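You operate a simulated robot arm through the tools that you are given. There is no shell and no other tool.

You are at the controls of a simulated two-armed robot. One attempt, no reset.

TASK
Pack the outer and tail clamps of machine two up to the mark.
Fine: one spacer a seat, set by the seat button with hands and arms clear of the black bar; a spacer raises its clamp by its printed size less the chart's share of the clamp's reading, rounded down to 0.05 mm; all four clamps end on 15.00 mm; the other spacers stay on the cream strip.

The check looks at the end state, three seconds after you hand in, the way a careful person would. Anything else that was tipped, shoved, dropped, spilled or broken makes it a failure.

THE ROBOT
Two 7-joint arms with two-finger parallel grippers on one trunk that stands fixed in place. Base frame: the origin is at the foot of the trunk, x ahead of it, y to its left, z up; the work surface is at about z = 878. Lengths are in mm, angles in degrees, forces in N, time in s.
The left shoulder is at [71, 156, 1055], the right one opposite. Each reaches about 1231 mm from its shoulder. Payload 3.91 kg a hand.
The tool frame of a hand sits at the grasp point between the pads (the TCP): z along the fingers, y along the line on which they close. The tips reach 30 mm beyond it. Largest opening 110 mm; finger width 20, thickness 10; the body of the gripper, 48 by 112 mm, starts 55 mm behind the TCP.
Orientation is told as [roll, pitch, yaw] about the base's x, y, z axes, in that order, counted from this pose: with the fingers straight down and closing along the base's y, the tool's x points along the base's -x, its y along +y and its z along -z.

THE INTERFACE
- The arms move only by the tool send_rows. It takes "left_deltas", "right_deltas" or both (then of equal length, played together; a hand with none holds still); each is a list of rows, each a list of 7 numbers: the shift along the tool's x, y, z in mm, then the turn, a rotation vector about the tool's x, y, z in degrees, then the finger opening in mm, from 0 to 110. In form: [[tx, ty, tz, wx, wy, wz, grip], ...]. A call has 1 to 20 rows; each row shifts and turns the commanded pose from where the row before left it, along the tool's axes as they then stand. Rows are played at 5 a second. More than 50 mm and 8.6 degrees between two rows, or a gripper value outside its range, and nothing of the call is played. Where a pose cannot be reached the arm comes as near as it can. A force on the tool above 40 N (or 10 N above the force at the start of the call, whichever is more), or a blocked arm, ends the call early, and 0.2 s more pass. Each finger travels about 108 mm/s and halts on what it meets, pressing with about 35 N; the grip force reading is that of the motor and also rises with nothing between the fingers. The clock runs only during rows and for 0.2 s after the last one: add rows that do not move to give the fingers time. It gives the time, the measured TCP pose, the force on the tool (base axes), the opening and the grip force at its end, in the units of the frame above (readings bear some noise), with the torque about the TCP (base axes, N m) and any sound that the robot's microphone picked up.
- Cameras (640 x 400 px; columns grow to the right, rows downward): "scene" is now at [142.9, 18.3, 1319.2]; the picture's right is [0.37, -0.93, 0.00], its down [-0.31, -0.12, -0.94] and it looks along [0.88, 0.35, -0.33] (base axes); focal length 336 px, centre (320, 200). "left" rides on the left gripper at [72, -17, -103] in its tool frame; the picture's right is [0.23, 0.97, 0.00], its down [-0.76, 0.18, -0.62] and it looks along [-0.61, 0.14, 0.78] (tool axes); focal length 222 px, centre (320, 200). "right" rides on the right gripper at [72, 17, -103] in its tool frame; the picture's right is [-0.23, 0.97, 0.00], its down [-0.76, -0.18, -0.62] and it looks along [-0.61, -0.14, 0.78] (tool axes); focal length 222 px, centre (320, 200). There is no depth. A picture from a camera that has moved, and an enlarged one, comes with that camera's place and axes in the base frame and with its lens. The place of the scene camera against the robot may be out by one fixed shift of up to 25 mm in any direction.
- camera(camera): a new picture of that camera. It takes no simulated time.
- raise_lower(by): slides the trunk up (or, below 0, down) by that many mm; the arms and the scene camera ride with it, the base frame stays. It gives what a move gives, with no picture.
- turn_head(pan, tilt): turns the head with the scene camera to pan (to the left, within 86 degrees either way) and tilt (down, from -29 to 69), counted from straight ahead of the robot. It gives what a move gives.
- enlarge(camera, box): a new picture of the part [left, top, right, bottom] of that camera's present view, enlarged. It takes no simulated time.
- hand_in(): hands the job in; it is judged then, once.

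Nothing tells you positions but the pictures and the camera data. Unless the task says otherwise, let go and move clear before handing in.

The tools are called as a command line: name --argument value ..., lists and objects as JSON in quotes. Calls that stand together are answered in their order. send_rows: Moves the arms, as the interface text tells. Its arguments: {"type":"object","properties":{"left_deltas":{"type":"array"},"right_deltas":{"type":"array"}},"required":[]} The other tools are called the same way: raise_lower (by) moves the trunk up or down; turn_head (pan, tilt) turns the head that bears the scene camera; camera (camera) takes a picture; enlarge (camera, box) takes an enlarged picture of a part of a camera's view; hand_in () hands the job in.

At the start:

```text
clock: 0.0
left_position: [638.6, 615.9, 1142.9]
left_tcp_rot: [0.1, 0.0, 0.0]
left_ft_force: [-1.0, 0.0, 0.9]
left_wrist_torque: [0.0, -0.03, 0.01]
left_finger_gap: 110.0
left_finger_force: 0.1
right_position: [765.9, -34.1, 1086.5]
right_tcp_rot: [-0.1, 0.1, -0.1]
right_ft_force: [-0.7, 0.1, 0.3]
right_wrist_torque: [-0.03, 0.02, -0.02]
right_finger_gap: 109.9
right_finger_force: 0.1
trunk travel left (down, up): [-500.0, 440.0]
head pan, tilt (commanded): [21.7, 19.5]
```

scene: 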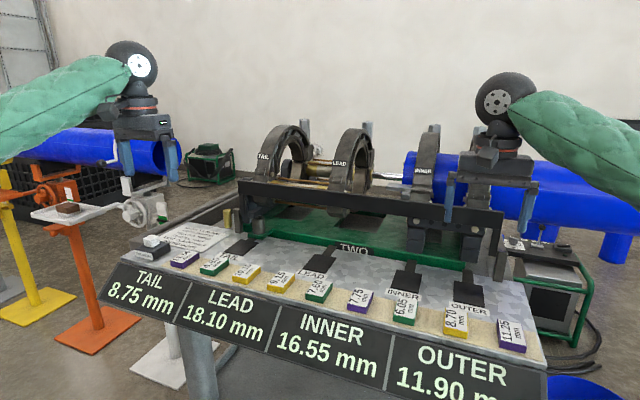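
right: 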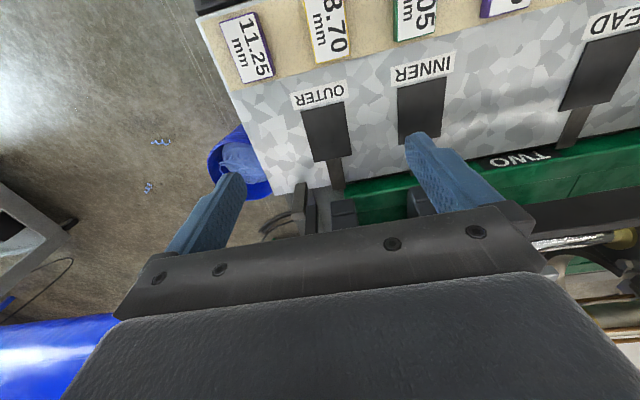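
left: 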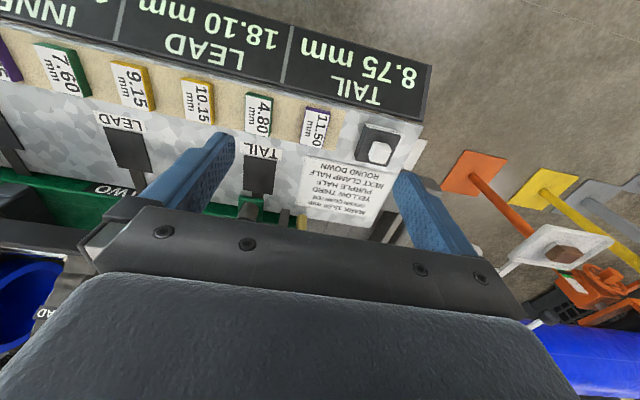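

I see a bench with four clamp seats (TAIL, LEAD, INNER, OUTER), a row of nine spacers on a cream strip, a chart and a button box near the tail end. First I will enlarge the chart, readings and spacers to read them exactly.

enlarge --camera "left" --box '[290, 110, 440, 220]'

enlarge --camera "left" --box '[0, 0, 440, 220]'

enlarge --camera "right" --box '[190, 0, 640, 220]'

enlarge --camera "scene" --box '[100, 210, 320, 340]'

enlarge --camera "scene" --box '[320, 240, 560, 400]'

enlarge --camera "scene" --box '[220, 110, 520, 290]'

```text
3.64 times, centred on (365, 165) of left
camera zoom: at [566.1, 598.8, 1245.9], right [-0.23, 0.97, 0.0], down [0.76, 0.18, 0.62], along [0.61, 0.14, -0.78], focal length 808 px, centre (156, 327)
```

zoom: 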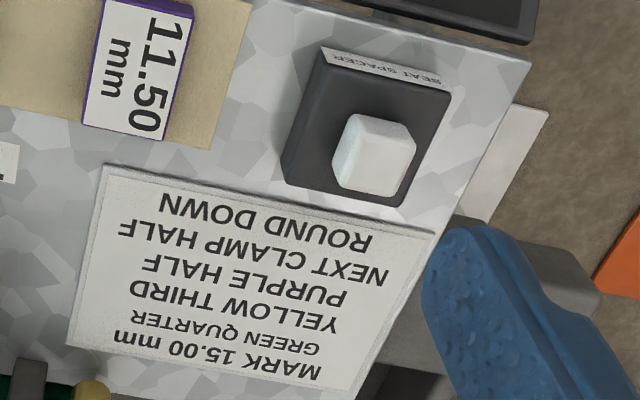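

```text
1.45 times, centred on (220, 110) of left
camera zoom: at [566.1, 598.8, 1245.9], right [-0.23, 0.97, 0.0], down [0.76, 0.18, 0.62], along [0.61, 0.14, -0.78], focal length 323 px, centre (466, 331)
```

zoom: 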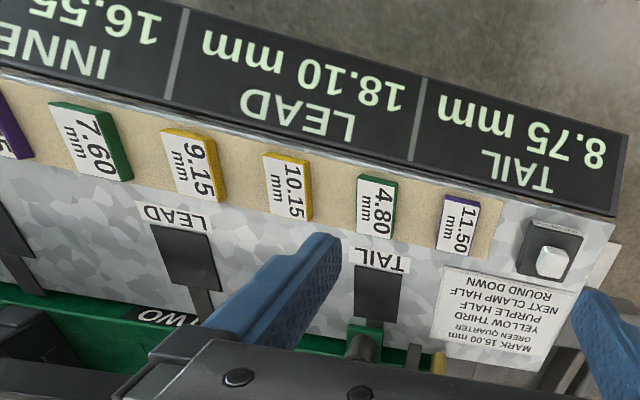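

```text
1.42 times, centred on (415, 110) of right
camera zoom: at [694.5, -17.8, 1190.4], right [0.23, 0.97, 0.0], down [0.76, -0.18, 0.62], along [0.61, -0.14, -0.78], focal length 316 px, centre (185, 328)
```

zoom: 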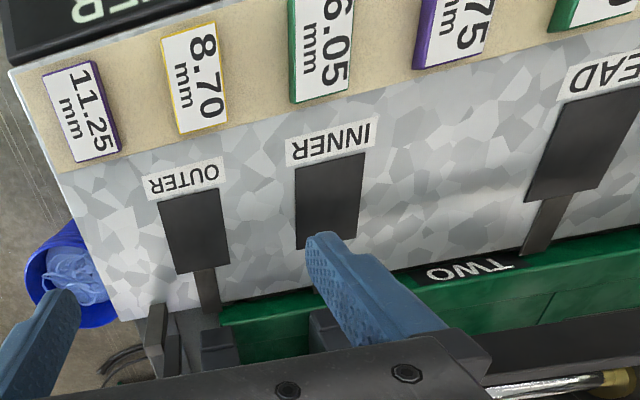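

```text
2.91 times, centred on (210, 275) of scene
camera zoom: at [142.9, 18.3, 1319.2], right [0.37, -0.93, 0.0], down [-0.31, -0.12, -0.94], along [0.88, 0.35, -0.33], focal length 976 px, centre (640, -18)
```

zoom: 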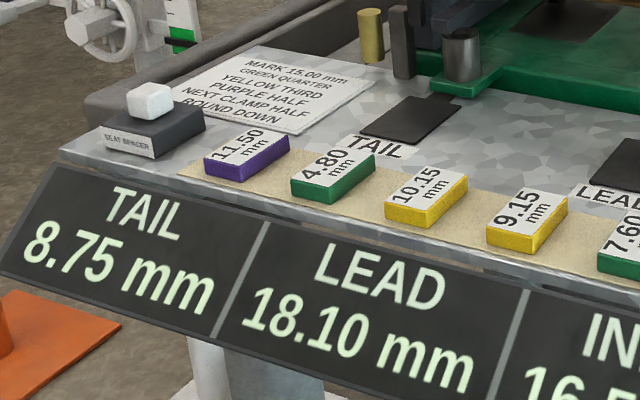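

```text
2.50 times, centred on (440, 320) of scene
camera zoom: at [142.9, 18.3, 1319.2], right [0.37, -0.93, 0.0], down [-0.31, -0.12, -0.94], along [0.88, 0.35, -0.33], focal length 839 px, centre (20, -100)
```

zoom: 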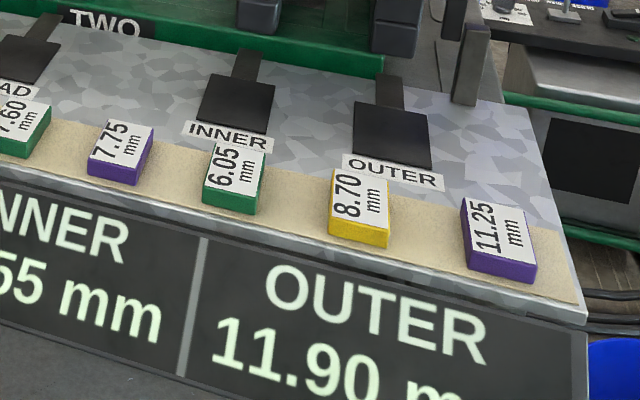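

```text
2.13 times, centred on (370, 200) of scene
camera zoom: at [142.9, 18.3, 1319.2], right [0.37, -0.93, 0.0], down [-0.31, -0.12, -0.94], along [0.88, 0.35, -0.33], focal length 716 px, centre (213, 200)
```

zoom: 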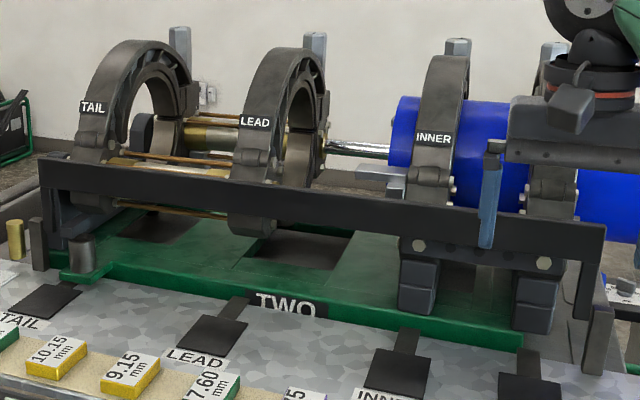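

Chart: the share is green ¼, yellow ⅓, purple ½, rounded down, and the next clamp drops by half. TAIL needs +6.25, which is yellow 9.15 − 2.90; LEAD then falls 3.10 to 15.00. OUTER needs +3.10, which is green 6.05 − 2.95; INNER then falls 1.55 to 15.00. I place yellow 9.15 near (700, 349) and green 6.05 near (701, 82), and I'm moving both hands above them for a closer look.

send_rows --left_deltas '[[-7.7, -33.4, 16, 0, 0, 0, 110], [-7.7, -33.4, 16, 0, 0, 0, 110], [-7.7, -33.4, 16, 0, 0, 0, 110], [-7.7, -33.4, 16, 0, 0, 0, 110], [-7.7, -33.4, 16, 0, 0, 0, 110], [-7.7, -33.4, 16, 0, 0, 0, 110], [-7.7, -33.4, 16, 0, 0, 0, 110], [-7.7, -33.4, 16, 0, 0, 0, 90], [0, 0, 0, 0, 0, 0, 80], [0, 0, 0, 0, 0, 0, 80]]' --right_deltas '[[8.1, 14.5, 8.3, 0, 0, 0, 110], [8.1, 14.5, 8.3, 0, 0, 0, 110], [8.1, 14.5, 8.3, 0, 0, 0, 110], [8.1, 14.5, 8.3, 0, 0, 0, 110], [8.1, 14.5, 8.3, 0, 0, 0, 110], [8.1, 14.5, 8.3, 0, 0, 0, 110], [8.1, 14.5, 8.3, 0, 0, 0, 110], [8.1, 14.5, 8.3, 0, 0, 0, 90], [0, 0, 0, 0, 0, 0, 80], [0, 0, 0, 0, 0, 0, 80]]'

```text
clock: 2.2
left_position: [699.2, 348.7, 1015.1]
left_tcp_rot: [0.1, 0.0, 0.0]
left_ft_force: [0.3, -0.3, -0.9]
left_wrist_torque: [0.02, -0.02, -0.01]
left_finger_gap: 80.0
left_finger_force: 0.1
right_position: [705.0, 84.6, 1020.9]
right_tcp_rot: [-0.1, 0.1, 0.0]
right_ft_force: [-0.5, 0.2, -0.7]
right_wrist_torque: [0.01, -0.01, 0.02]
right_finger_gap: 80.1
right_finger_force: 0.1
trunk travel left (down, up): [-500.0, 440.0]
head pan, tilt (commanded): [21.7, 19.5]
```

Both hands are now about 125 mm above the strip. I'm taking pictures from both wrist cameras to locate the two spacers exactly.

camera --camera "left"

camera --camera "right"

camera --camera "scene"

```text
taken
camera left: at [626.7, 331.6, 1117.8], right [-0.23, 0.97, 0.0], down [0.76, 0.18, 0.62], along [0.61, 0.14, -0.78], focal length 222 px, centre (320, 200)
```

left: 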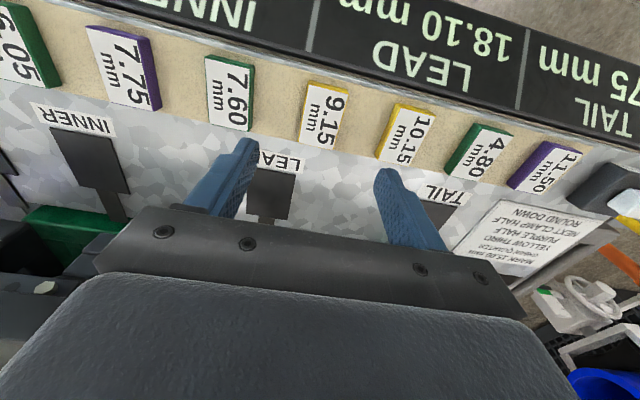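

```text
taken
camera right: at [631.3, 100.3, 1124.6], right [0.23, 0.97, 0.0], down [0.76, -0.18, 0.62], along [0.61, -0.14, -0.78], focal length 222 px, centre (320, 200)
```

right: 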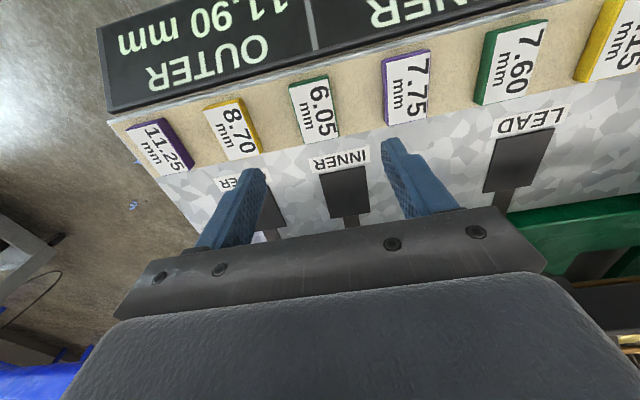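

```text
taken
camera scene: at [143.6, 18.1, 1319.0], right [0.37, -0.93, 0.0], down [-0.31, -0.12, -0.94], along [0.88, 0.35, -0.33], focal length 336 px, centre (320, 200)
```

scene: 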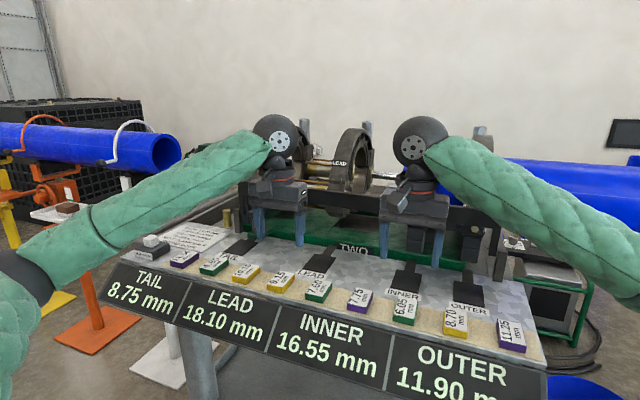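

The 9.15 lies almost straight under the left TCP and the 6.05 is close under the right TCP. I'm enlarging to measure their corners.

enlarge --camera "left" --box '[270, 65, 370, 165]'

enlarge --camera "right" --box '[265, 60, 365, 160]'

enlarge --camera "left" --box '[220, 130, 480, 260]'

enlarge --camera "right" --box '[180, 130, 400, 260]'

```text
4.00 times, centred on (320, 115) of left
camera zoom: at [626.7, 331.6, 1117.8], right [-0.23, 0.97, 0.0], down [0.76, 0.18, 0.62], along [0.61, 0.14, -0.78], focal length 888 px, centre (320, 540)
```

zoom: 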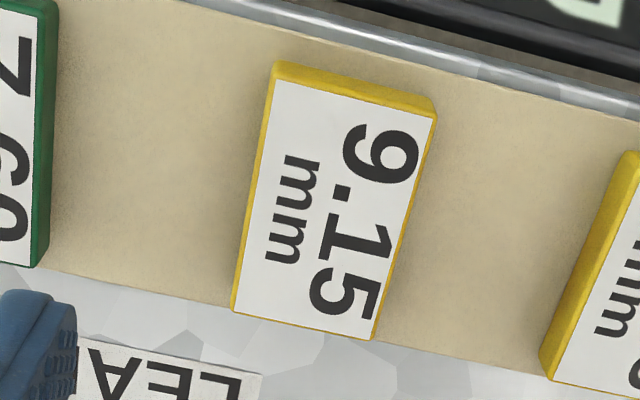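

```text
4.00 times, centred on (315, 110) of right
camera zoom: at [631.3, 100.3, 1124.6], right [0.23, 0.97, 0.0], down [0.76, -0.18, 0.62], along [0.61, -0.14, -0.78], focal length 888 px, centre (340, 560)
```

zoom: 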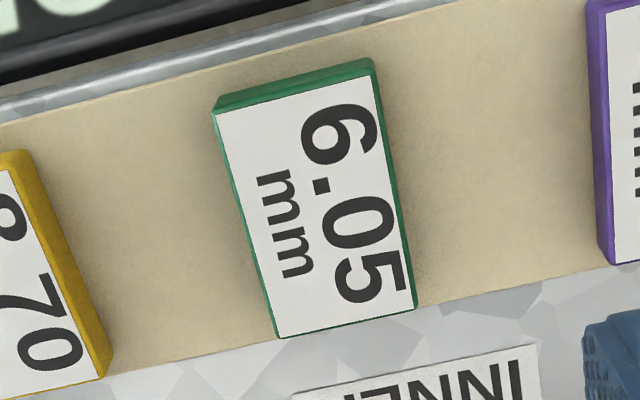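

```text
2.46 times, centred on (350, 195) of left
camera zoom: at [626.7, 331.6, 1117.8], right [-0.23, 0.97, 0.0], down [0.76, 0.18, 0.62], along [0.61, 0.14, -0.78], focal length 547 px, centre (246, 212)
```

zoom: 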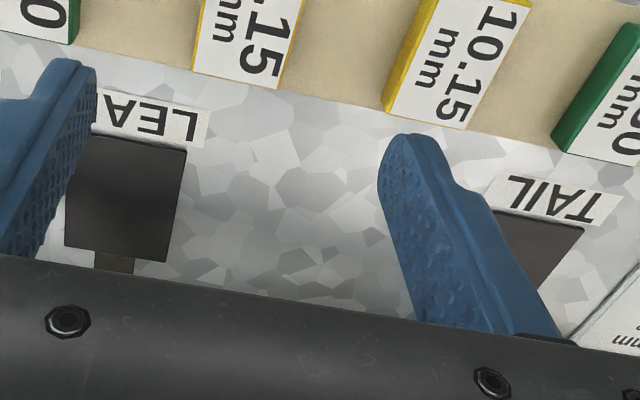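

```text
2.91 times, centred on (290, 195) of right
camera zoom: at [631.3, 100.3, 1124.6], right [0.23, 0.97, 0.0], down [0.76, -0.18, 0.62], along [0.61, -0.14, -0.78], focal length 646 px, centre (407, 214)
```

zoom: 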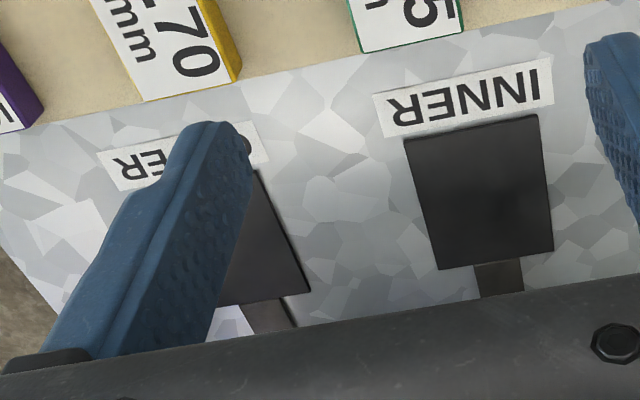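

The 9.15 top is about 59 × 39 mm centred at (701.5, 350), and the 6.05 is centred at (702, 80), both square to the axes. The seat pads are about 80 × 59 mm with centres at x ≈ 823. I'm centring both hands and lowering partway.

send_rows --left_deltas '[[-2.3, 1.4, 0, 0, 0, 0, 72], [0, 0, 20, 0, 0, 0, 72], [0, 0, 20, 0, 0, 0, 72], [0, 0, 20, 0, 0, 0, 72], [0, 0, 10, 0, 0, 0, 72], [0, 0, 0, 0, 0, 0, 72]]' --right_deltas '[[3, -4.9, 0, 0, 0, 0, 72], [0, 0, 20, 0, 0, 0, 72], [0, 0, 20, 0, 0, 0, 72], [0, 0, 20, 0, 0, 0, 72], [0, 0, 15, 0, 0, 0, 72], [0, 0, 0, 0, 0, 0, 72]]'

```text
clock: 3.6
left_position: [701.7, 348.4, 944.9]
left_tcp_rot: [0.0, 0.0, 0.0]
left_ft_force: [0.4, -0.8, -0.4]
left_wrist_torque: [0.02, 0.02, 0.0]
left_finger_gap: 72.2
left_finger_force: 0.1
right_position: [699.0, 78.2, 946.9]
right_tcp_rot: [0.0, 0.0, 0.1]
right_ft_force: [1.0, 0.1, -0.6]
right_wrist_torque: [-0.01, 0.0, 0.02]
right_finger_gap: 72.2
right_finger_force: 0.0
trunk travel left (down, up): [-500.0, 440.0]
head pan, tilt (commanded): [21.7, 19.5]
```

The hands are at z ≈ 945, so the tips are about 20 mm above the spacers. I'm checking the alignment before going down.

camera --camera "left"

camera --camera "right"

```text
taken
camera left: at [628.7, 333.3, 1048.1], right [-0.23, 0.97, 0.0], down [0.76, 0.18, 0.62], along [0.61, 0.14, -0.78], focal length 222 px, centre (320, 200)
```

left: 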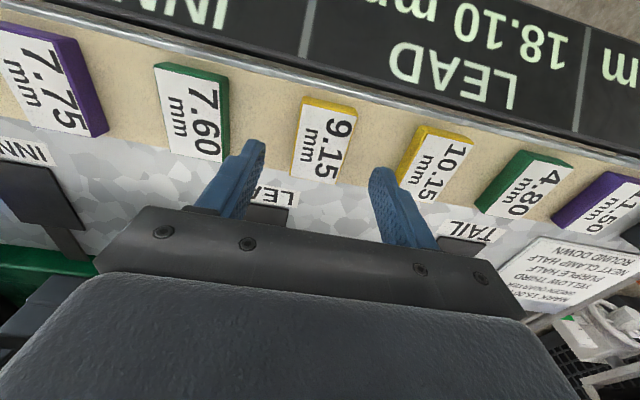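

```text
taken
camera right: at [626.8, 93.6, 1049.8], right [0.23, 0.97, 0.0], down [0.76, -0.18, 0.62], along [0.61, -0.14, -0.78], focal length 222 px, centre (320, 200)
```

right: 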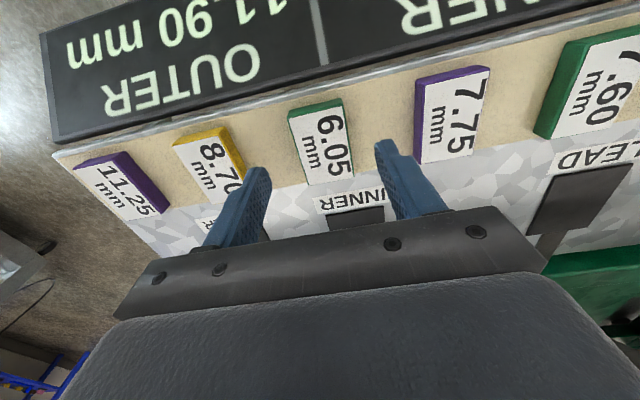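

The fingers straddle each spacer. I'm measuring once more at this closer range to fine-tune the centring.

enlarge --camera "left" --box '[270, 85, 390, 205]'

enlarge --camera "right" --box '[260, 85, 380, 205]'

```text
3.33 times, centred on (330, 145) of left
camera zoom: at [628.7, 333.3, 1048.1], right [-0.23, 0.97, 0.0], down [0.76, 0.18, 0.62], along [0.61, 0.14, -0.78], focal length 740 px, centre (287, 383)
```

zoom: 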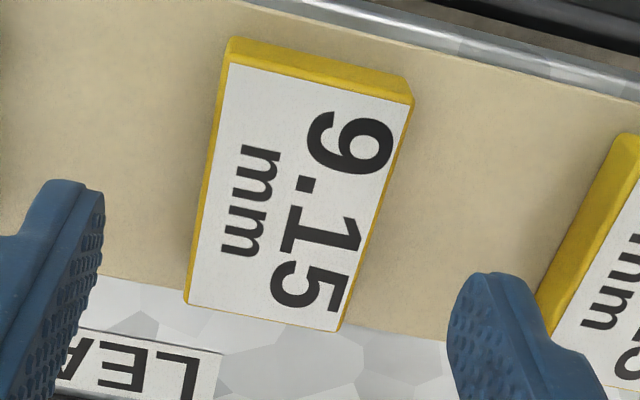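

```text
3.33 times, centred on (320, 145) of right
camera zoom: at [626.8, 93.6, 1049.8], right [0.23, 0.97, 0.0], down [0.76, -0.18, 0.62], along [0.61, -0.14, -0.78], focal length 740 px, centre (320, 383)
```

zoom: 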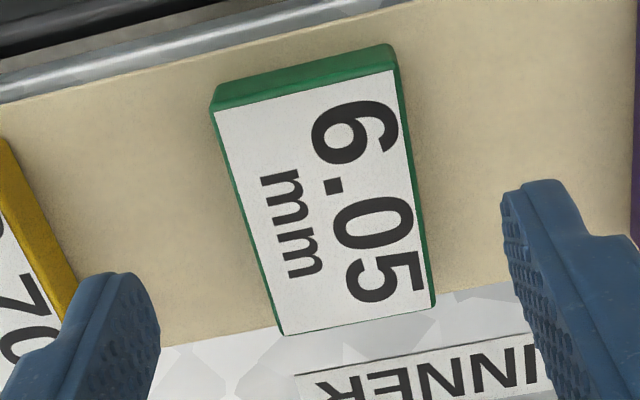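

Offsets are small: the left needs about +1 mm in x, the right about +3 mm in x and +2.5 mm in y. I'm correcting and lowering to TCP z ≈ 912, which puts the tips about 3 mm above the strip.

send_rows --left_deltas '[[-1, 0.5, 0, 0, 0, 0, 72], [0, 0, 11, 0, 0, 0, 72], [0, 0, 11, 0, 0, 0, 72], [0, 0, 7, 0, 0, 0, 72], [0, 0, 4, 0, 0, 0, 72], [0, 0, 0, 0, 0, 0, 72]]' --right_deltas '[[-3, 2.5, 0, 0, 0, 0, 72], [0, 0, 12, 0, 0, 0, 72], [0, 0, 12, 0, 0, 0, 72], [0, 0, 7, 0, 0, 0, 72], [0, 0, 4, 0, 0, 0, 72], [0, 0, 0, 0, 0, 0, 72]]'

```text
clock: 5.0
left_position: [703.0, 349.3, 913.3]
left_tcp_rot: [0.0, -0.1, -0.1]
left_ft_force: [0.9, 0.2, -0.4]
left_wrist_torque: [0.01, 0.03, -0.05]
left_finger_gap: 72.2
left_finger_force: 0.1
right_position: [701.2, 78.7, 909.9]
right_tcp_rot: [0.1, 0.0, 0.1]
right_ft_force: [1.1, -0.2, 4.0]
right_wrist_torque: [0.17, -0.06, -0.03]
right_finger_gap: 72.0
right_finger_force: 0.0
trunk travel left (down, up): [-500.0, 440.0]
head pan, tilt (commanded): [21.7, 19.5]
```

The right fingertips are just touching the strip (4 N), so I'm raising that hand 2 mm and then closing both grippers on the spacers.

send_rows --left_deltas '[[0, 0, 0, 0, 0, 0, 60], [0, 0, 0, 0, 0, 0, 50], [0, 0, 0, 0, 0, 0, 42], [0, 0, 0, 0, 0, 0, 36], [0, 0, 0, 0, 0, 0, 30], [0, 0, 0, 0, 0, 0, 20], [0, 0, 0, 0, 0, 0, 20]]' --right_deltas '[[0, 0, -2, 0, 0, 0, 70], [0, 0, 0, 0, 0, 0, 60], [0, 0, 0, 0, 0, 0, 50], [0, 0, 0, 0, 0, 0, 42], [0, 0, 0, 0, 0, 0, 36], [0, 0, 0, 0, 0, 0, 20], [0, 0, 0, 0, 0, 0, 20]]'

camera --camera "left"

camera --camera "right"

```text
clock: 6.6
left_position: [703.6, 350.5, 911.9]
left_tcp_rot: [0.0, 0.0, 0.1]
left_ft_force: [1.2, -0.4, -0.5]
left_wrist_torque: [0.03, 0.0, 0.01]
left_finger_gap: 39.0
left_finger_force: 35.0
right_position: [703.3, 80.0, 911.7]
right_tcp_rot: [-0.1, 0.0, 0.0]
right_ft_force: [0.3, -0.7, 0.1]
right_wrist_torque: [0.01, -0.01, 0.0]
right_finger_gap: 38.5
right_finger_force: 35.1
trunk travel left (down, up): [-500.0, 440.0]
head pan, tilt (commanded): [21.7, 19.5]
```

```text
taken
camera left: at [630.6, 333.5, 1015.7], right [-0.23, 0.97, 0.0], down [0.76, 0.18, 0.62], along [0.61, 0.14, -0.78], focal length 222 px, centre (320, 200)
```

left: 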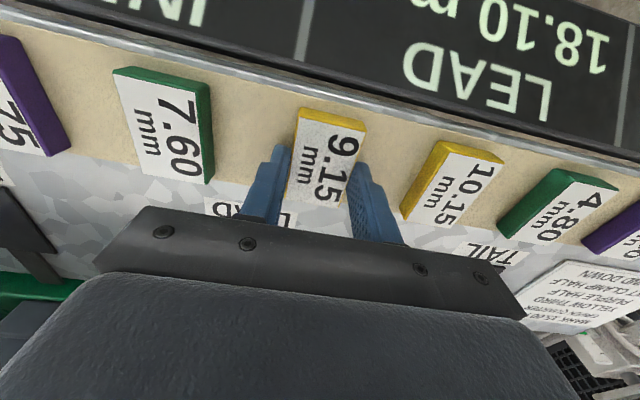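

```text
taken
camera right: at [629.6, 95.5, 1015.5], right [0.23, 0.97, 0.0], down [0.76, -0.18, 0.62], along [0.61, -0.14, -0.78], focal length 222 px, centre (320, 200)
```

right: 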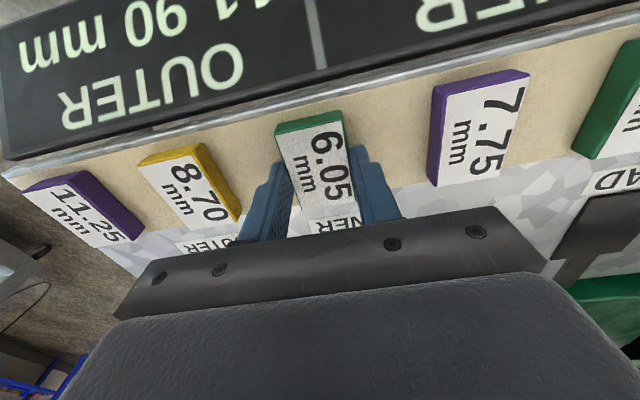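

Both spacers are gripped (39.0 and 38.5 mm, 35 N). I'm lifting them straight up and checking that they hold.

send_rows --left_deltas '[[0, 0, -10, 0, 0, 0, 20], [0, 0, -20, 0, 0, 0, 20], [0, 0, -20, 0, 0, 0, 20], [0, 0, -20, 0, 0, 0, 20], [0, 0, 0, 0, 0, 0, 20]]' --right_deltas '[[0, 0, -10, 0, 0, 0, 20], [0, 0, -20, 0, 0, 0, 20], [0, 0, -20, 0, 0, 0, 20], [0, 0, -20, 0, 0, 0, 20], [0, 0, 0, 0, 0, 0, 20]]'

camera --camera "left"

camera --camera "right"

```text
clock: 7.8
left_position: [706.4, 351.8, 982.3]
left_tcp_rot: [0.0, 0.2, 0.0]
left_ft_force: [0.4, 0.0, 0.6]
left_wrist_torque: [-0.02, 0.02, 0.04]
left_finger_gap: 38.8
left_finger_force: 35.1
right_position: [702.0, 80.0, 980.7]
right_tcp_rot: [0.0, 0.1, 0.0]
right_ft_force: [0.3, 0.1, 0.6]
right_wrist_torque: [0.01, -0.03, 0.03]
right_finger_gap: 38.9
right_finger_force: 34.8
trunk travel left (down, up): [-500.0, 440.0]
head pan, tilt (commanded): [21.7, 19.5]
```

```text
taken
camera left: at [632.6, 335.5, 1085.7], right [-0.23, 0.97, 0.0], down [0.76, 0.18, 0.62], along [0.61, 0.14, -0.78], focal length 222 px, centre (320, 200)
```

left: 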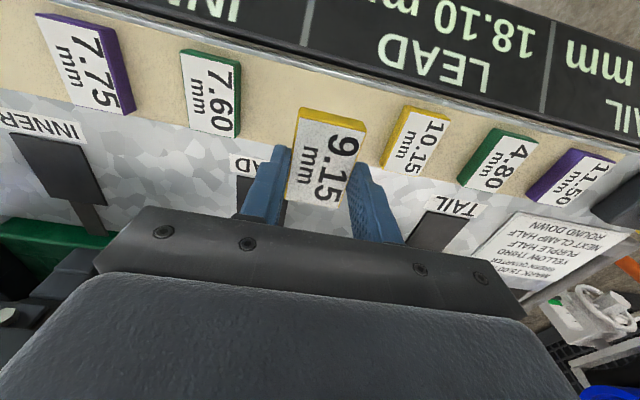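

```text
taken
camera right: at [630.0, 97.2, 1084.8], right [0.23, 0.97, 0.0], down [0.76, -0.18, 0.62], along [0.61, -0.14, -0.78], focal length 222 px, centre (320, 200)
```

right: 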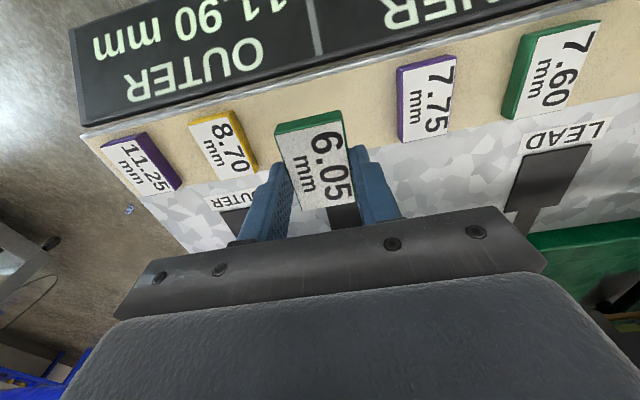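

Both spacers are held securely. Before moving toward the seats I need to know exactly where the black bar is, so I'm looking at it from the scene and wrist cameras.

enlarge --camera "scene" --box '[200, 120, 540, 330]'

enlarge --camera "left" --box '[0, 100, 200, 300]'

enlarge --camera "right" --box '[480, 100, 640, 380]'

enlarge --camera "left" --box '[400, 130, 640, 360]'

```text
1.88 times, centred on (370, 225) of scene
camera zoom: at [143.4, 18.4, 1319.0], right [0.37, -0.93, 0.0], down [-0.31, -0.12, -0.94], along [0.88, 0.35, -0.33], focal length 632 px, centre (226, 153)
```

zoom: 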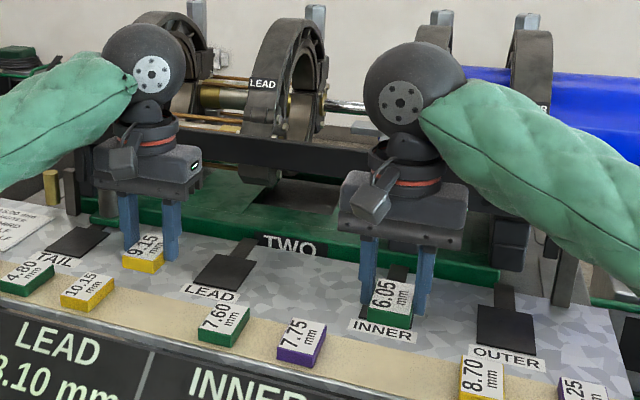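

```text
2.00 times, centred on (100, 200) of left
camera zoom: at [632.6, 335.5, 1085.7], right [-0.23, 0.97, 0.0], down [0.76, 0.18, 0.62], along [0.61, 0.14, -0.78], focal length 444 px, centre (760, 200)
```

zoom: 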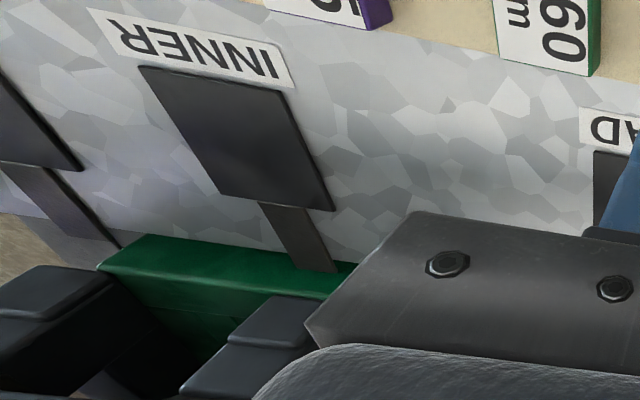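

```text
1.43 times, centred on (560, 240) of right
camera zoom: at [630.0, 97.2, 1084.8], right [0.23, 0.97, 0.0], down [0.76, -0.18, 0.62], along [0.61, -0.14, -0.78], focal length 317 px, centre (-23, 143)
```

zoom: 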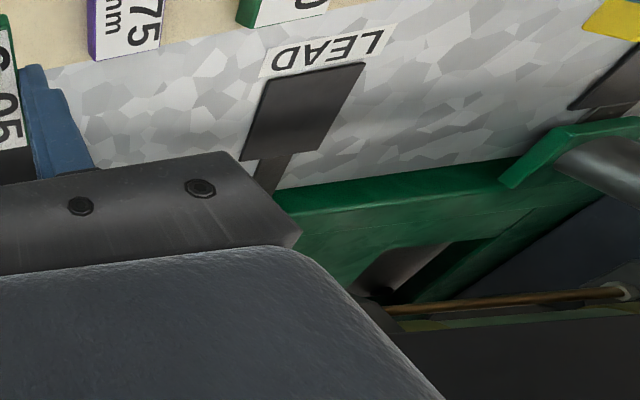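

```text
1.74 times, centred on (520, 245) of left
camera zoom: at [632.6, 335.5, 1085.7], right [-0.23, 0.97, 0.0], down [0.76, 0.18, 0.62], along [0.61, 0.14, -0.78], focal length 386 px, centre (-28, 122)
```

zoom: 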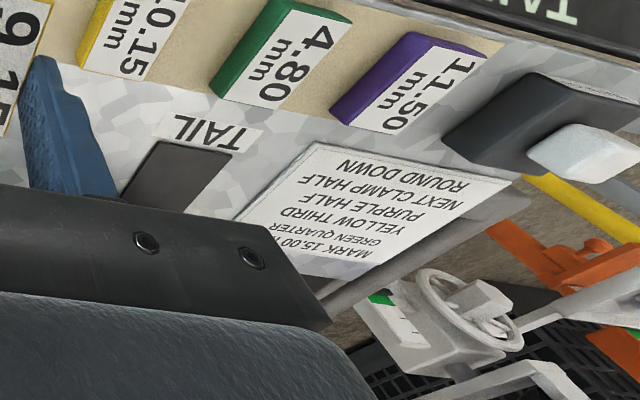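

From two views, the bar stands at about x ≈ 900, z ≈ 1000–1042, on posts. A hand at x ≈ 822 should clear it by about 40 mm. I'm now carrying the spacers sideways to their seats, stopping short in x to check.

send_rows --left_deltas '[[0, 0, -20, 0, 0, 0, 20], [-11, 37, -4, 0, 0, 0, 20], [-11, 37, -4, 0, 0, 0, 20], [-11, 37, -4, 0, 0, 0, 20], [-11, 37, -4, 0, 0, 0, 20], [-11, 37, -4, 0, 0, 0, 20], [0, 0, 0, 0, 0, 0, 20]]' --right_deltas '[[0, 0, -20, 0, 0, 0, 20], [-11.6, -23.2, -4, 0, 0, 0, 20], [-11.6, -23.2, -4, 0, 0, 0, 20], [-11.6, -23.2, -4, 0, 0, 0, 20], [-11.6, -23.2, -4, 0, 0, 0, 20], [-11.6, -23.2, -4, 0, 0, 0, 20], [0, 0, 0, 0, 0, 0, 20]]'

camera --camera "left"

camera --camera "right"

camera --camera "scene"

```text
clock: 9.4
left_position: [754.2, 534.8, 1018.7]
left_tcp_rot: [0.0, 0.0, 0.0]
left_ft_force: [0.1, -0.1, -0.7]
left_wrist_torque: [-0.03, -0.03, -0.01]
left_finger_gap: 38.7
left_finger_force: 34.5
right_position: [757.8, -37.7, 1024.7]
right_tcp_rot: [0.0, -0.1, 0.0]
right_ft_force: [0.5, 0.0, -0.7]
right_wrist_torque: [0.01, -0.01, 0.0]
right_finger_gap: 38.9
right_finger_force: 35.0
trunk travel left (down, up): [-500.0, 440.0]
head pan, tilt (commanded): [21.7, 19.5]
```

```text
taken
camera left: at [681.5, 518.0, 1122.0], right [-0.23, 0.97, 0.0], down [0.76, 0.18, 0.62], along [0.61, 0.14, -0.78], focal length 222 px, centre (320, 200)
```

left: 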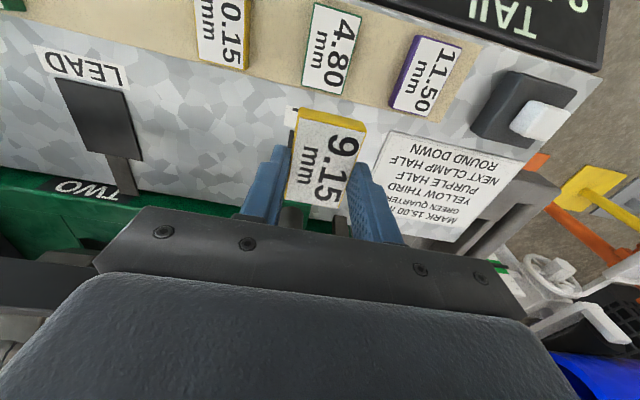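

```text
taken
camera right: at [685.4, -20.8, 1127.7], right [0.23, 0.97, 0.0], down [0.76, -0.18, 0.62], along [0.61, -0.14, -0.78], focal length 222 px, centre (320, 200)
```

right: 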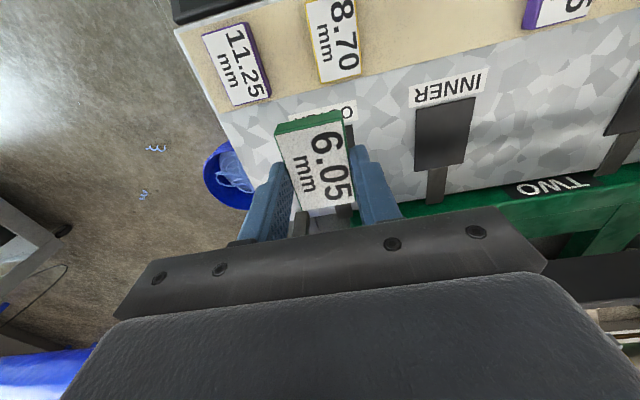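

```text
taken
camera scene: at [143.0, 18.3, 1319.1], right [0.37, -0.93, 0.0], down [-0.31, -0.12, -0.94], along [0.88, 0.35, -0.33], focal length 336 px, centre (320, 200)
```

scene: 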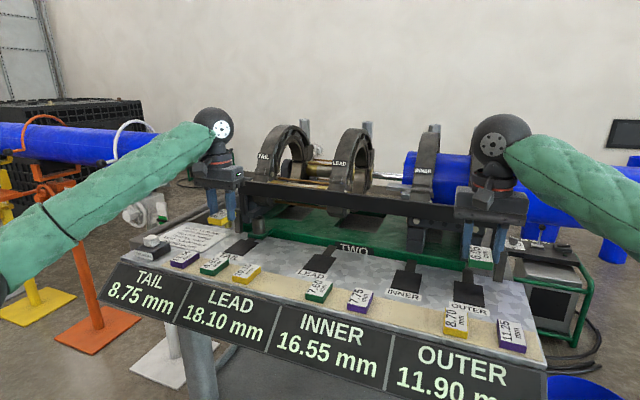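

The bar is visible at the lower left of the left view, matching my estimate. I'm enlarging to refine the bar and pad locations before the final approach.

enlarge --camera "left" --box '[0, 180, 200, 380]'

enlarge --camera "right" --box '[480, 180, 640, 340]'

enlarge --camera "scene" --box '[180, 150, 520, 320]'

enlarge --camera "left" --box '[240, 90, 400, 230]'

enlarge --camera "right" --box '[230, 80, 390, 240]'

```text
2.00 times, centred on (100, 280) of left
camera zoom: at [681.5, 518.0, 1122.0], right [-0.23, 0.97, 0.0], down [0.76, 0.18, 0.62], along [0.61, 0.14, -0.78], focal length 444 px, centre (760, 40)
```

zoom: 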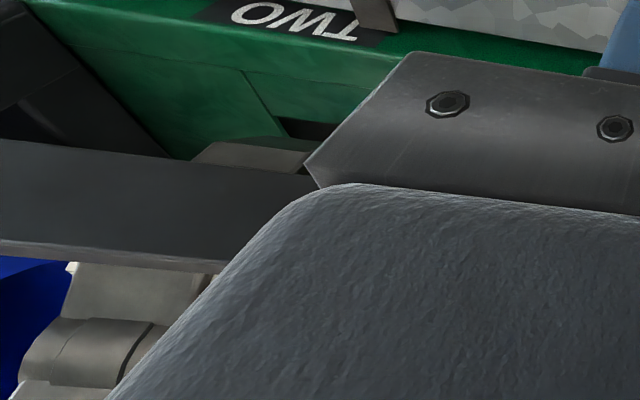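

```text
2.50 times, centred on (560, 260) of right
camera zoom: at [685.4, -20.8, 1127.7], right [0.23, 0.97, 0.0], down [0.76, -0.18, 0.62], along [0.61, -0.14, -0.78], focal length 555 px, centre (-280, 50)
```

zoom: 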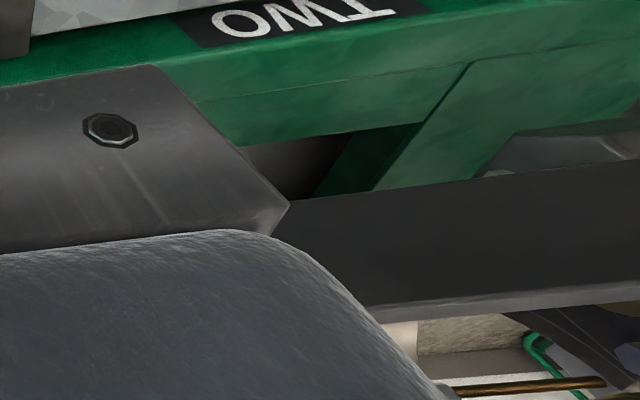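

```text
1.88 times, centred on (350, 235) of scene
camera zoom: at [143.0, 18.3, 1319.1], right [0.37, -0.93, 0.0], down [-0.31, -0.12, -0.94], along [0.88, 0.35, -0.33], focal length 632 px, centre (264, 134)
```

zoom: 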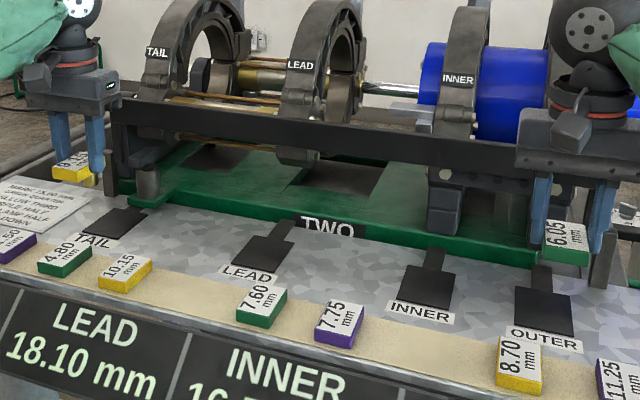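

```text
2.86 times, centred on (320, 160) of left
camera zoom: at [681.5, 518.0, 1122.0], right [-0.23, 0.97, 0.0], down [0.76, 0.18, 0.62], along [0.61, 0.14, -0.78], focal length 635 px, centre (320, 314)
```

zoom: 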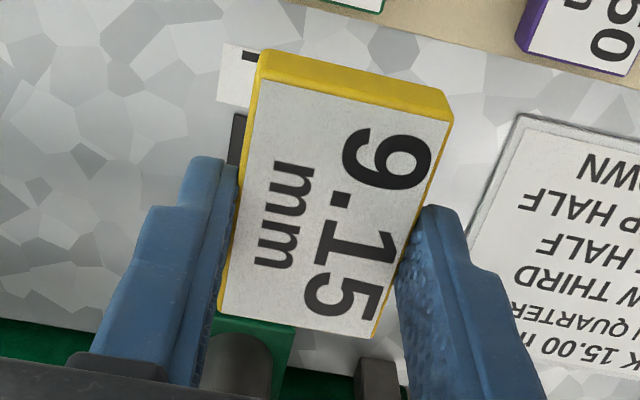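

```text
2.50 times, centred on (310, 160) of right
camera zoom: at [685.4, -20.8, 1127.7], right [0.23, 0.97, 0.0], down [0.76, -0.18, 0.62], along [0.61, -0.14, -0.78], focal length 555 px, centre (345, 300)
```

zoom: 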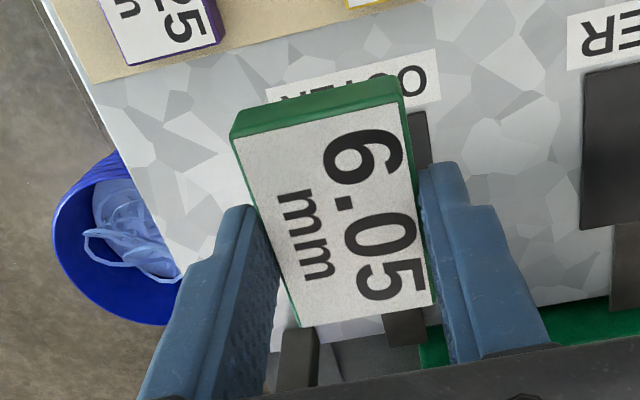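

The bar face sits at x ≈ 900, z ≈ 1003–1040, and the held spacers are centred in the fingers. Pad centres are TAIL (822, 537) and OUTER (822, −35). I'm moving over the pads and descending partway.

send_rows --left_deltas '[[-22.7, 0.6, 0, 0, 0, 0, 20], [-22.7, 0.6, 0, 0, 0, 0, 20], [-22.6, 0.5, 0, 0, 0, 0, 20], [0, 0, 20, 0, 0, 0, 20], [0, 0, 20, 0, 0, 0, 20], [0, 0, 20, 0, 0, 0, 20], [0, 0, 0, 0, 0, 0, 20]]' --right_deltas '[[-21.5, 0.9, 0, 0, 0, 0, 20], [-21.5, 0.9, 0, 0, 0, 0, 20], [-21.4, 0.9, 0, 0, 0, 0, 20], [0, 0, 20, 0, 0, 0, 20], [0, 0, 20, 0, 0, 0, 20], [0, 0, 25, 0, 0, 0, 20], [0, 0, 0, 0, 0, 0, 20]]'

camera --camera "left"

camera --camera "right"

camera --camera "scene"

```text
clock: 11.0
left_position: [823.5, 536.2, 961.8]
left_tcp_rot: [0.0, 0.1, -0.1]
left_ft_force: [-0.3, -0.3, -0.5]
left_wrist_torque: [0.02, -0.01, 0.03]
left_finger_gap: 38.8
left_finger_force: 35.2
right_position: [823.0, -35.2, 957.5]
right_tcp_rot: [-0.1, 0.0, 0.0]
right_ft_force: [0.3, -0.3, 0.2]
right_wrist_torque: [0.0, -0.02, 0.02]
right_finger_gap: 38.7
right_finger_force: 35.1
trunk travel left (down, up): [-500.0, 440.0]
head pan, tilt (commanded): [21.7, 19.5]
```

```text
taken
camera left: at [751.1, 519.9, 1065.1], right [-0.23, 0.97, 0.0], down [0.76, 0.18, 0.62], along [0.61, 0.14, -0.78], focal length 222 px, centre (320, 200)
```

left: 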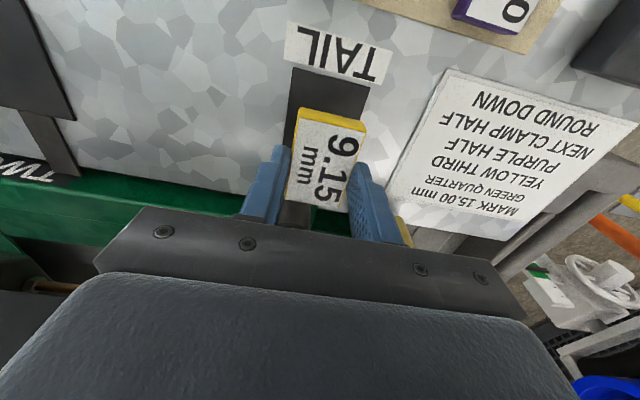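

```text
taken
camera right: at [750.5, -18.9, 1061.9], right [0.23, 0.97, 0.0], down [0.76, -0.18, 0.62], along [0.61, -0.14, -0.78], focal length 222 px, centre (320, 200)
```

right: 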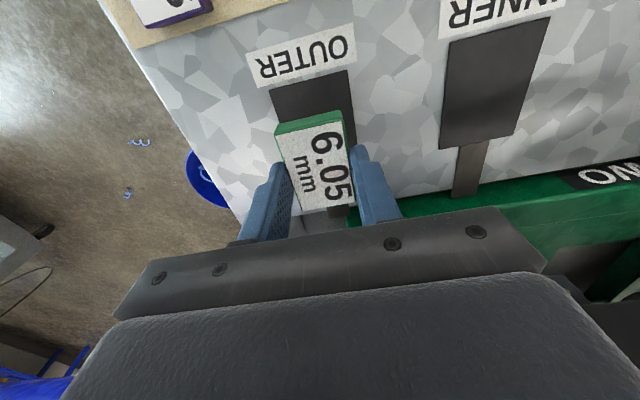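

```text
taken
camera scene: at [142.7, 18.0, 1319.3], right [0.37, -0.93, 0.0], down [-0.31, -0.12, -0.94], along [0.88, 0.35, -0.33], focal length 336 px, centre (320, 200)
```

scene: 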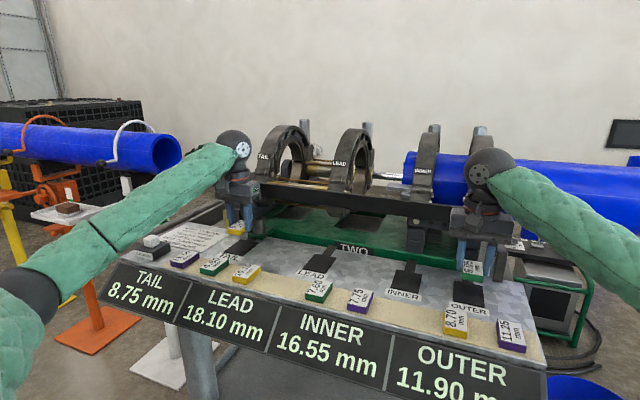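

Both spacers sit well over their pads, within about 2 mm of centre. I'm making small corrections and lowering to just above the pads.

send_rows --left_deltas '[[0, -1, 0, 0, 0, 0, 20], [0, 0, 15, 0, 0, 0, 20], [0, 0, 15, 0, 0, 0, 20], [0, 0, 10, 0, 0, 0, 20], [0, 0, 0, 0, 0, 0, 20]]' --right_deltas '[[0, 1.3, 0, 0, 0, 0, 20], [0, 0, 15, 0, 0, 0, 20], [0, 0, 15, 0, 0, 0, 20], [0, 0, 7, 0, 0, 0, 20], [0, 0, 0, 0, 0, 0, 20]]'

```text
clock: 12.2
left_position: [825.2, 535.4, 921.8]
left_tcp_rot: [-0.1, 0.0, 0.0]
left_ft_force: [0.4, 0.9, -0.7]
left_wrist_torque: [-0.01, -0.02, -0.04]
left_finger_gap: 38.8
left_finger_force: 35.3
right_position: [823.4, -33.4, 919.4]
right_tcp_rot: [0.0, 0.0, 0.0]
right_ft_force: [0.2, -0.2, -0.5]
right_wrist_torque: [0.0, -0.01, 0.0]
right_finger_gap: 38.9
right_finger_force: 34.6
trunk travel left (down, up): [-500.0, 440.0]
head pan, tilt (commanded): [21.7, 19.5]
```

No contact yet at z ≈ 920. I'm continuing down gently and watching the forces.

send_rows --left_deltas '[[0, 0, 2, 0, 0, 0, 20], [0, 0, 2, 0, 0, 0, 20], [0, 0, 1, 0, 0, 0, 20], [0, 0, 0, 0, 0, 0, 20]]' --right_deltas '[[0, 0, 1.5, 0, 0, 0, 20], [0, 0, 1, 0, 0, 0, 20], [0, 0, 1, 0, 0, 0, 20], [0, 0, 0, 0, 0, 0, 20]]'

```text
clock: 13.2
left_position: [826.5, 533.9, 917.2]
left_tcp_rot: [0.0, -0.1, 0.0]
left_ft_force: [-0.5, 0.0, -0.4]
left_wrist_torque: [-0.02, -0.03, 0.01]
left_finger_gap: 38.4
left_finger_force: 34.7
right_position: [825.6, -32.8, 916.1]
right_tcp_rot: [0.0, 0.0, 0.0]
right_ft_force: [-1.0, 0.4, -0.9]
right_wrist_torque: [0.01, 0.01, 0.01]
right_finger_gap: 39.0
right_finger_force: 35.0
trunk travel left (down, up): [-500.0, 440.0]
head pan, tilt (commanded): [21.7, 19.5]
```

send_rows --left_deltas '[[0, 0, 1, 0, 0, 0, 20], [0, 0, 1, 0, 0, 0, 20], [0, 0, 0, 0, 0, 0, 20]]' --right_deltas '[[0, 0, 1, 0, 0, 0, 20], [0, 0, 1, 0, 0, 0, 20], [0, 0, 0, 0, 0, 0, 20]]'

camera --camera "left"

camera --camera "right"

```text
clock: 14.0
left_position: [827.4, 535.1, 916.0]
left_tcp_rot: [-0.1, 0.0, 0.0]
left_ft_force: [-0.2, -0.2, -0.4]
left_wrist_torque: [-0.01, 0.02, 0.0]
left_finger_gap: 38.7
left_finger_force: 34.9
right_position: [823.3, -32.7, 914.8]
right_tcp_rot: [0.1, 0.0, 0.0]
right_ft_force: [0.1, 0.5, -0.9]
right_wrist_torque: [-0.01, 0.0, 0.0]
right_finger_gap: 38.8
right_finger_force: 34.8
trunk travel left (down, up): [-500.0, 440.0]
head pan, tilt (commanded): [21.7, 19.5]
```

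```text
taken
camera left: at [754.1, 518.7, 1018.7], right [-0.23, 0.97, 0.0], down [0.76, 0.18, 0.62], along [0.61, 0.14, -0.78], focal length 222 px, centre (320, 200)
```

left: 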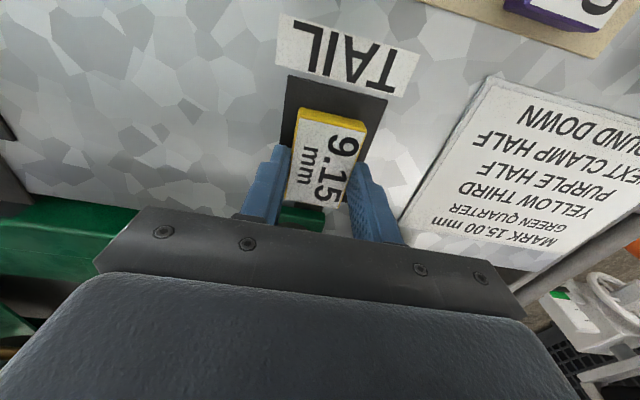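

```text
taken
camera right: at [751.9, -16.5, 1018.4], right [0.23, 0.97, 0.0], down [0.76, -0.18, 0.62], along [0.61, -0.14, -0.78], focal length 222 px, centre (320, 200)
```

right: 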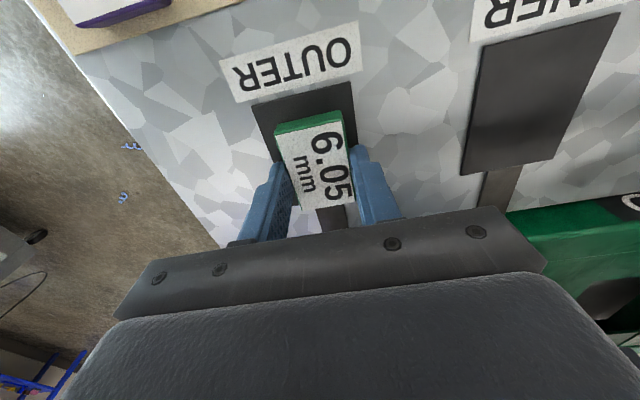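

enlarge --camera "left" --box '[250, 60, 410, 240]'

enlarge --camera "right" --box '[230, 60, 390, 240]'

enlarge --camera "scene" --box '[190, 200, 290, 280]'

enlarge --camera "scene" --box '[430, 230, 530, 320]'

```text
2.22 times, centred on (330, 150) of left
camera zoom: at [754.1, 518.7, 1018.7], right [-0.23, 0.97, 0.0], down [0.76, 0.18, 0.62], along [0.61, 0.14, -0.78], focal length 494 px, centre (298, 311)
```

zoom: 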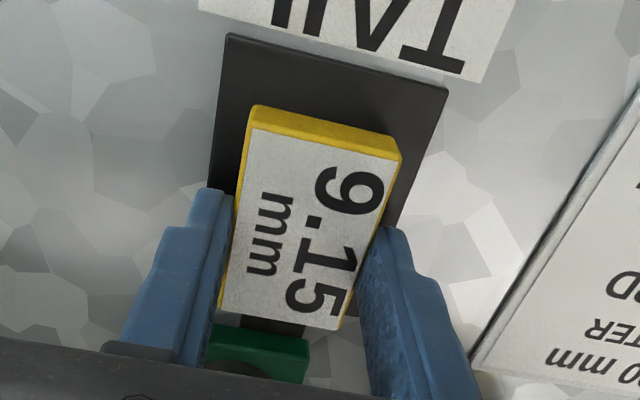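

```text
2.22 times, centred on (310, 150) of right
camera zoom: at [751.9, -16.5, 1018.4], right [0.23, 0.97, 0.0], down [0.76, -0.18, 0.62], along [0.61, -0.14, -0.78], focal length 494 px, centre (342, 311)
```

zoom: 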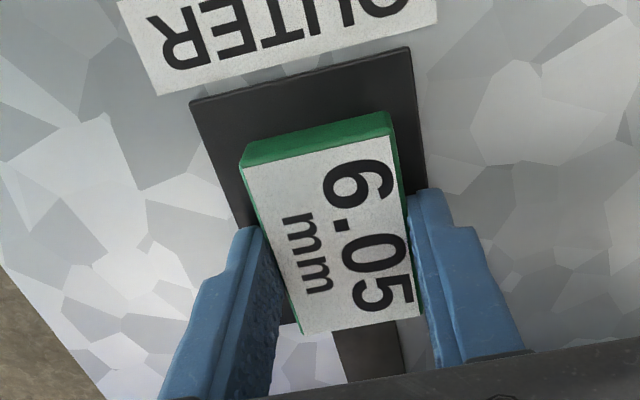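

```text
5.00 times, centred on (240, 240) of scene
camera zoom: at [143.1, 18.2, 1319.1], right [0.37, -0.93, 0.0], down [-0.31, -0.12, -0.94], along [0.88, 0.35, -0.33], focal length 1678 px, centre (720, 0)
```

zoom: 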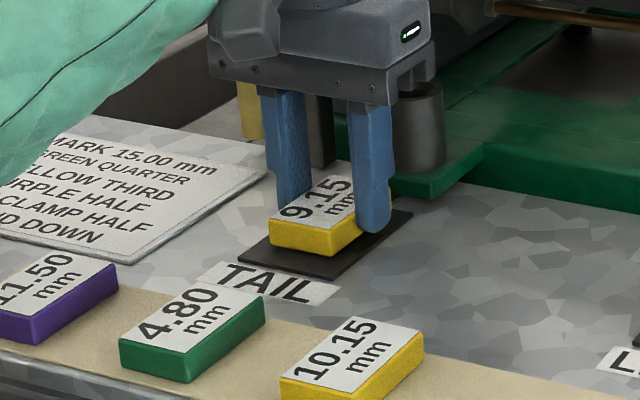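

```text
4.44 times, centred on (480, 275) of scene
camera zoom: at [143.1, 18.2, 1319.1], right [0.37, -0.93, 0.0], down [-0.31, -0.12, -0.94], along [0.88, 0.35, -0.33], focal length 1492 px, centre (-391, -133)
```

zoom: 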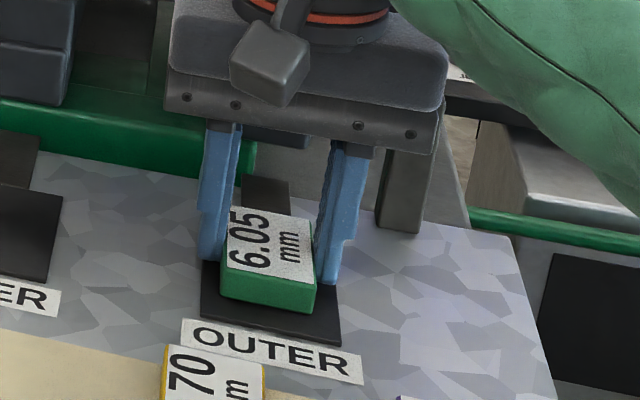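

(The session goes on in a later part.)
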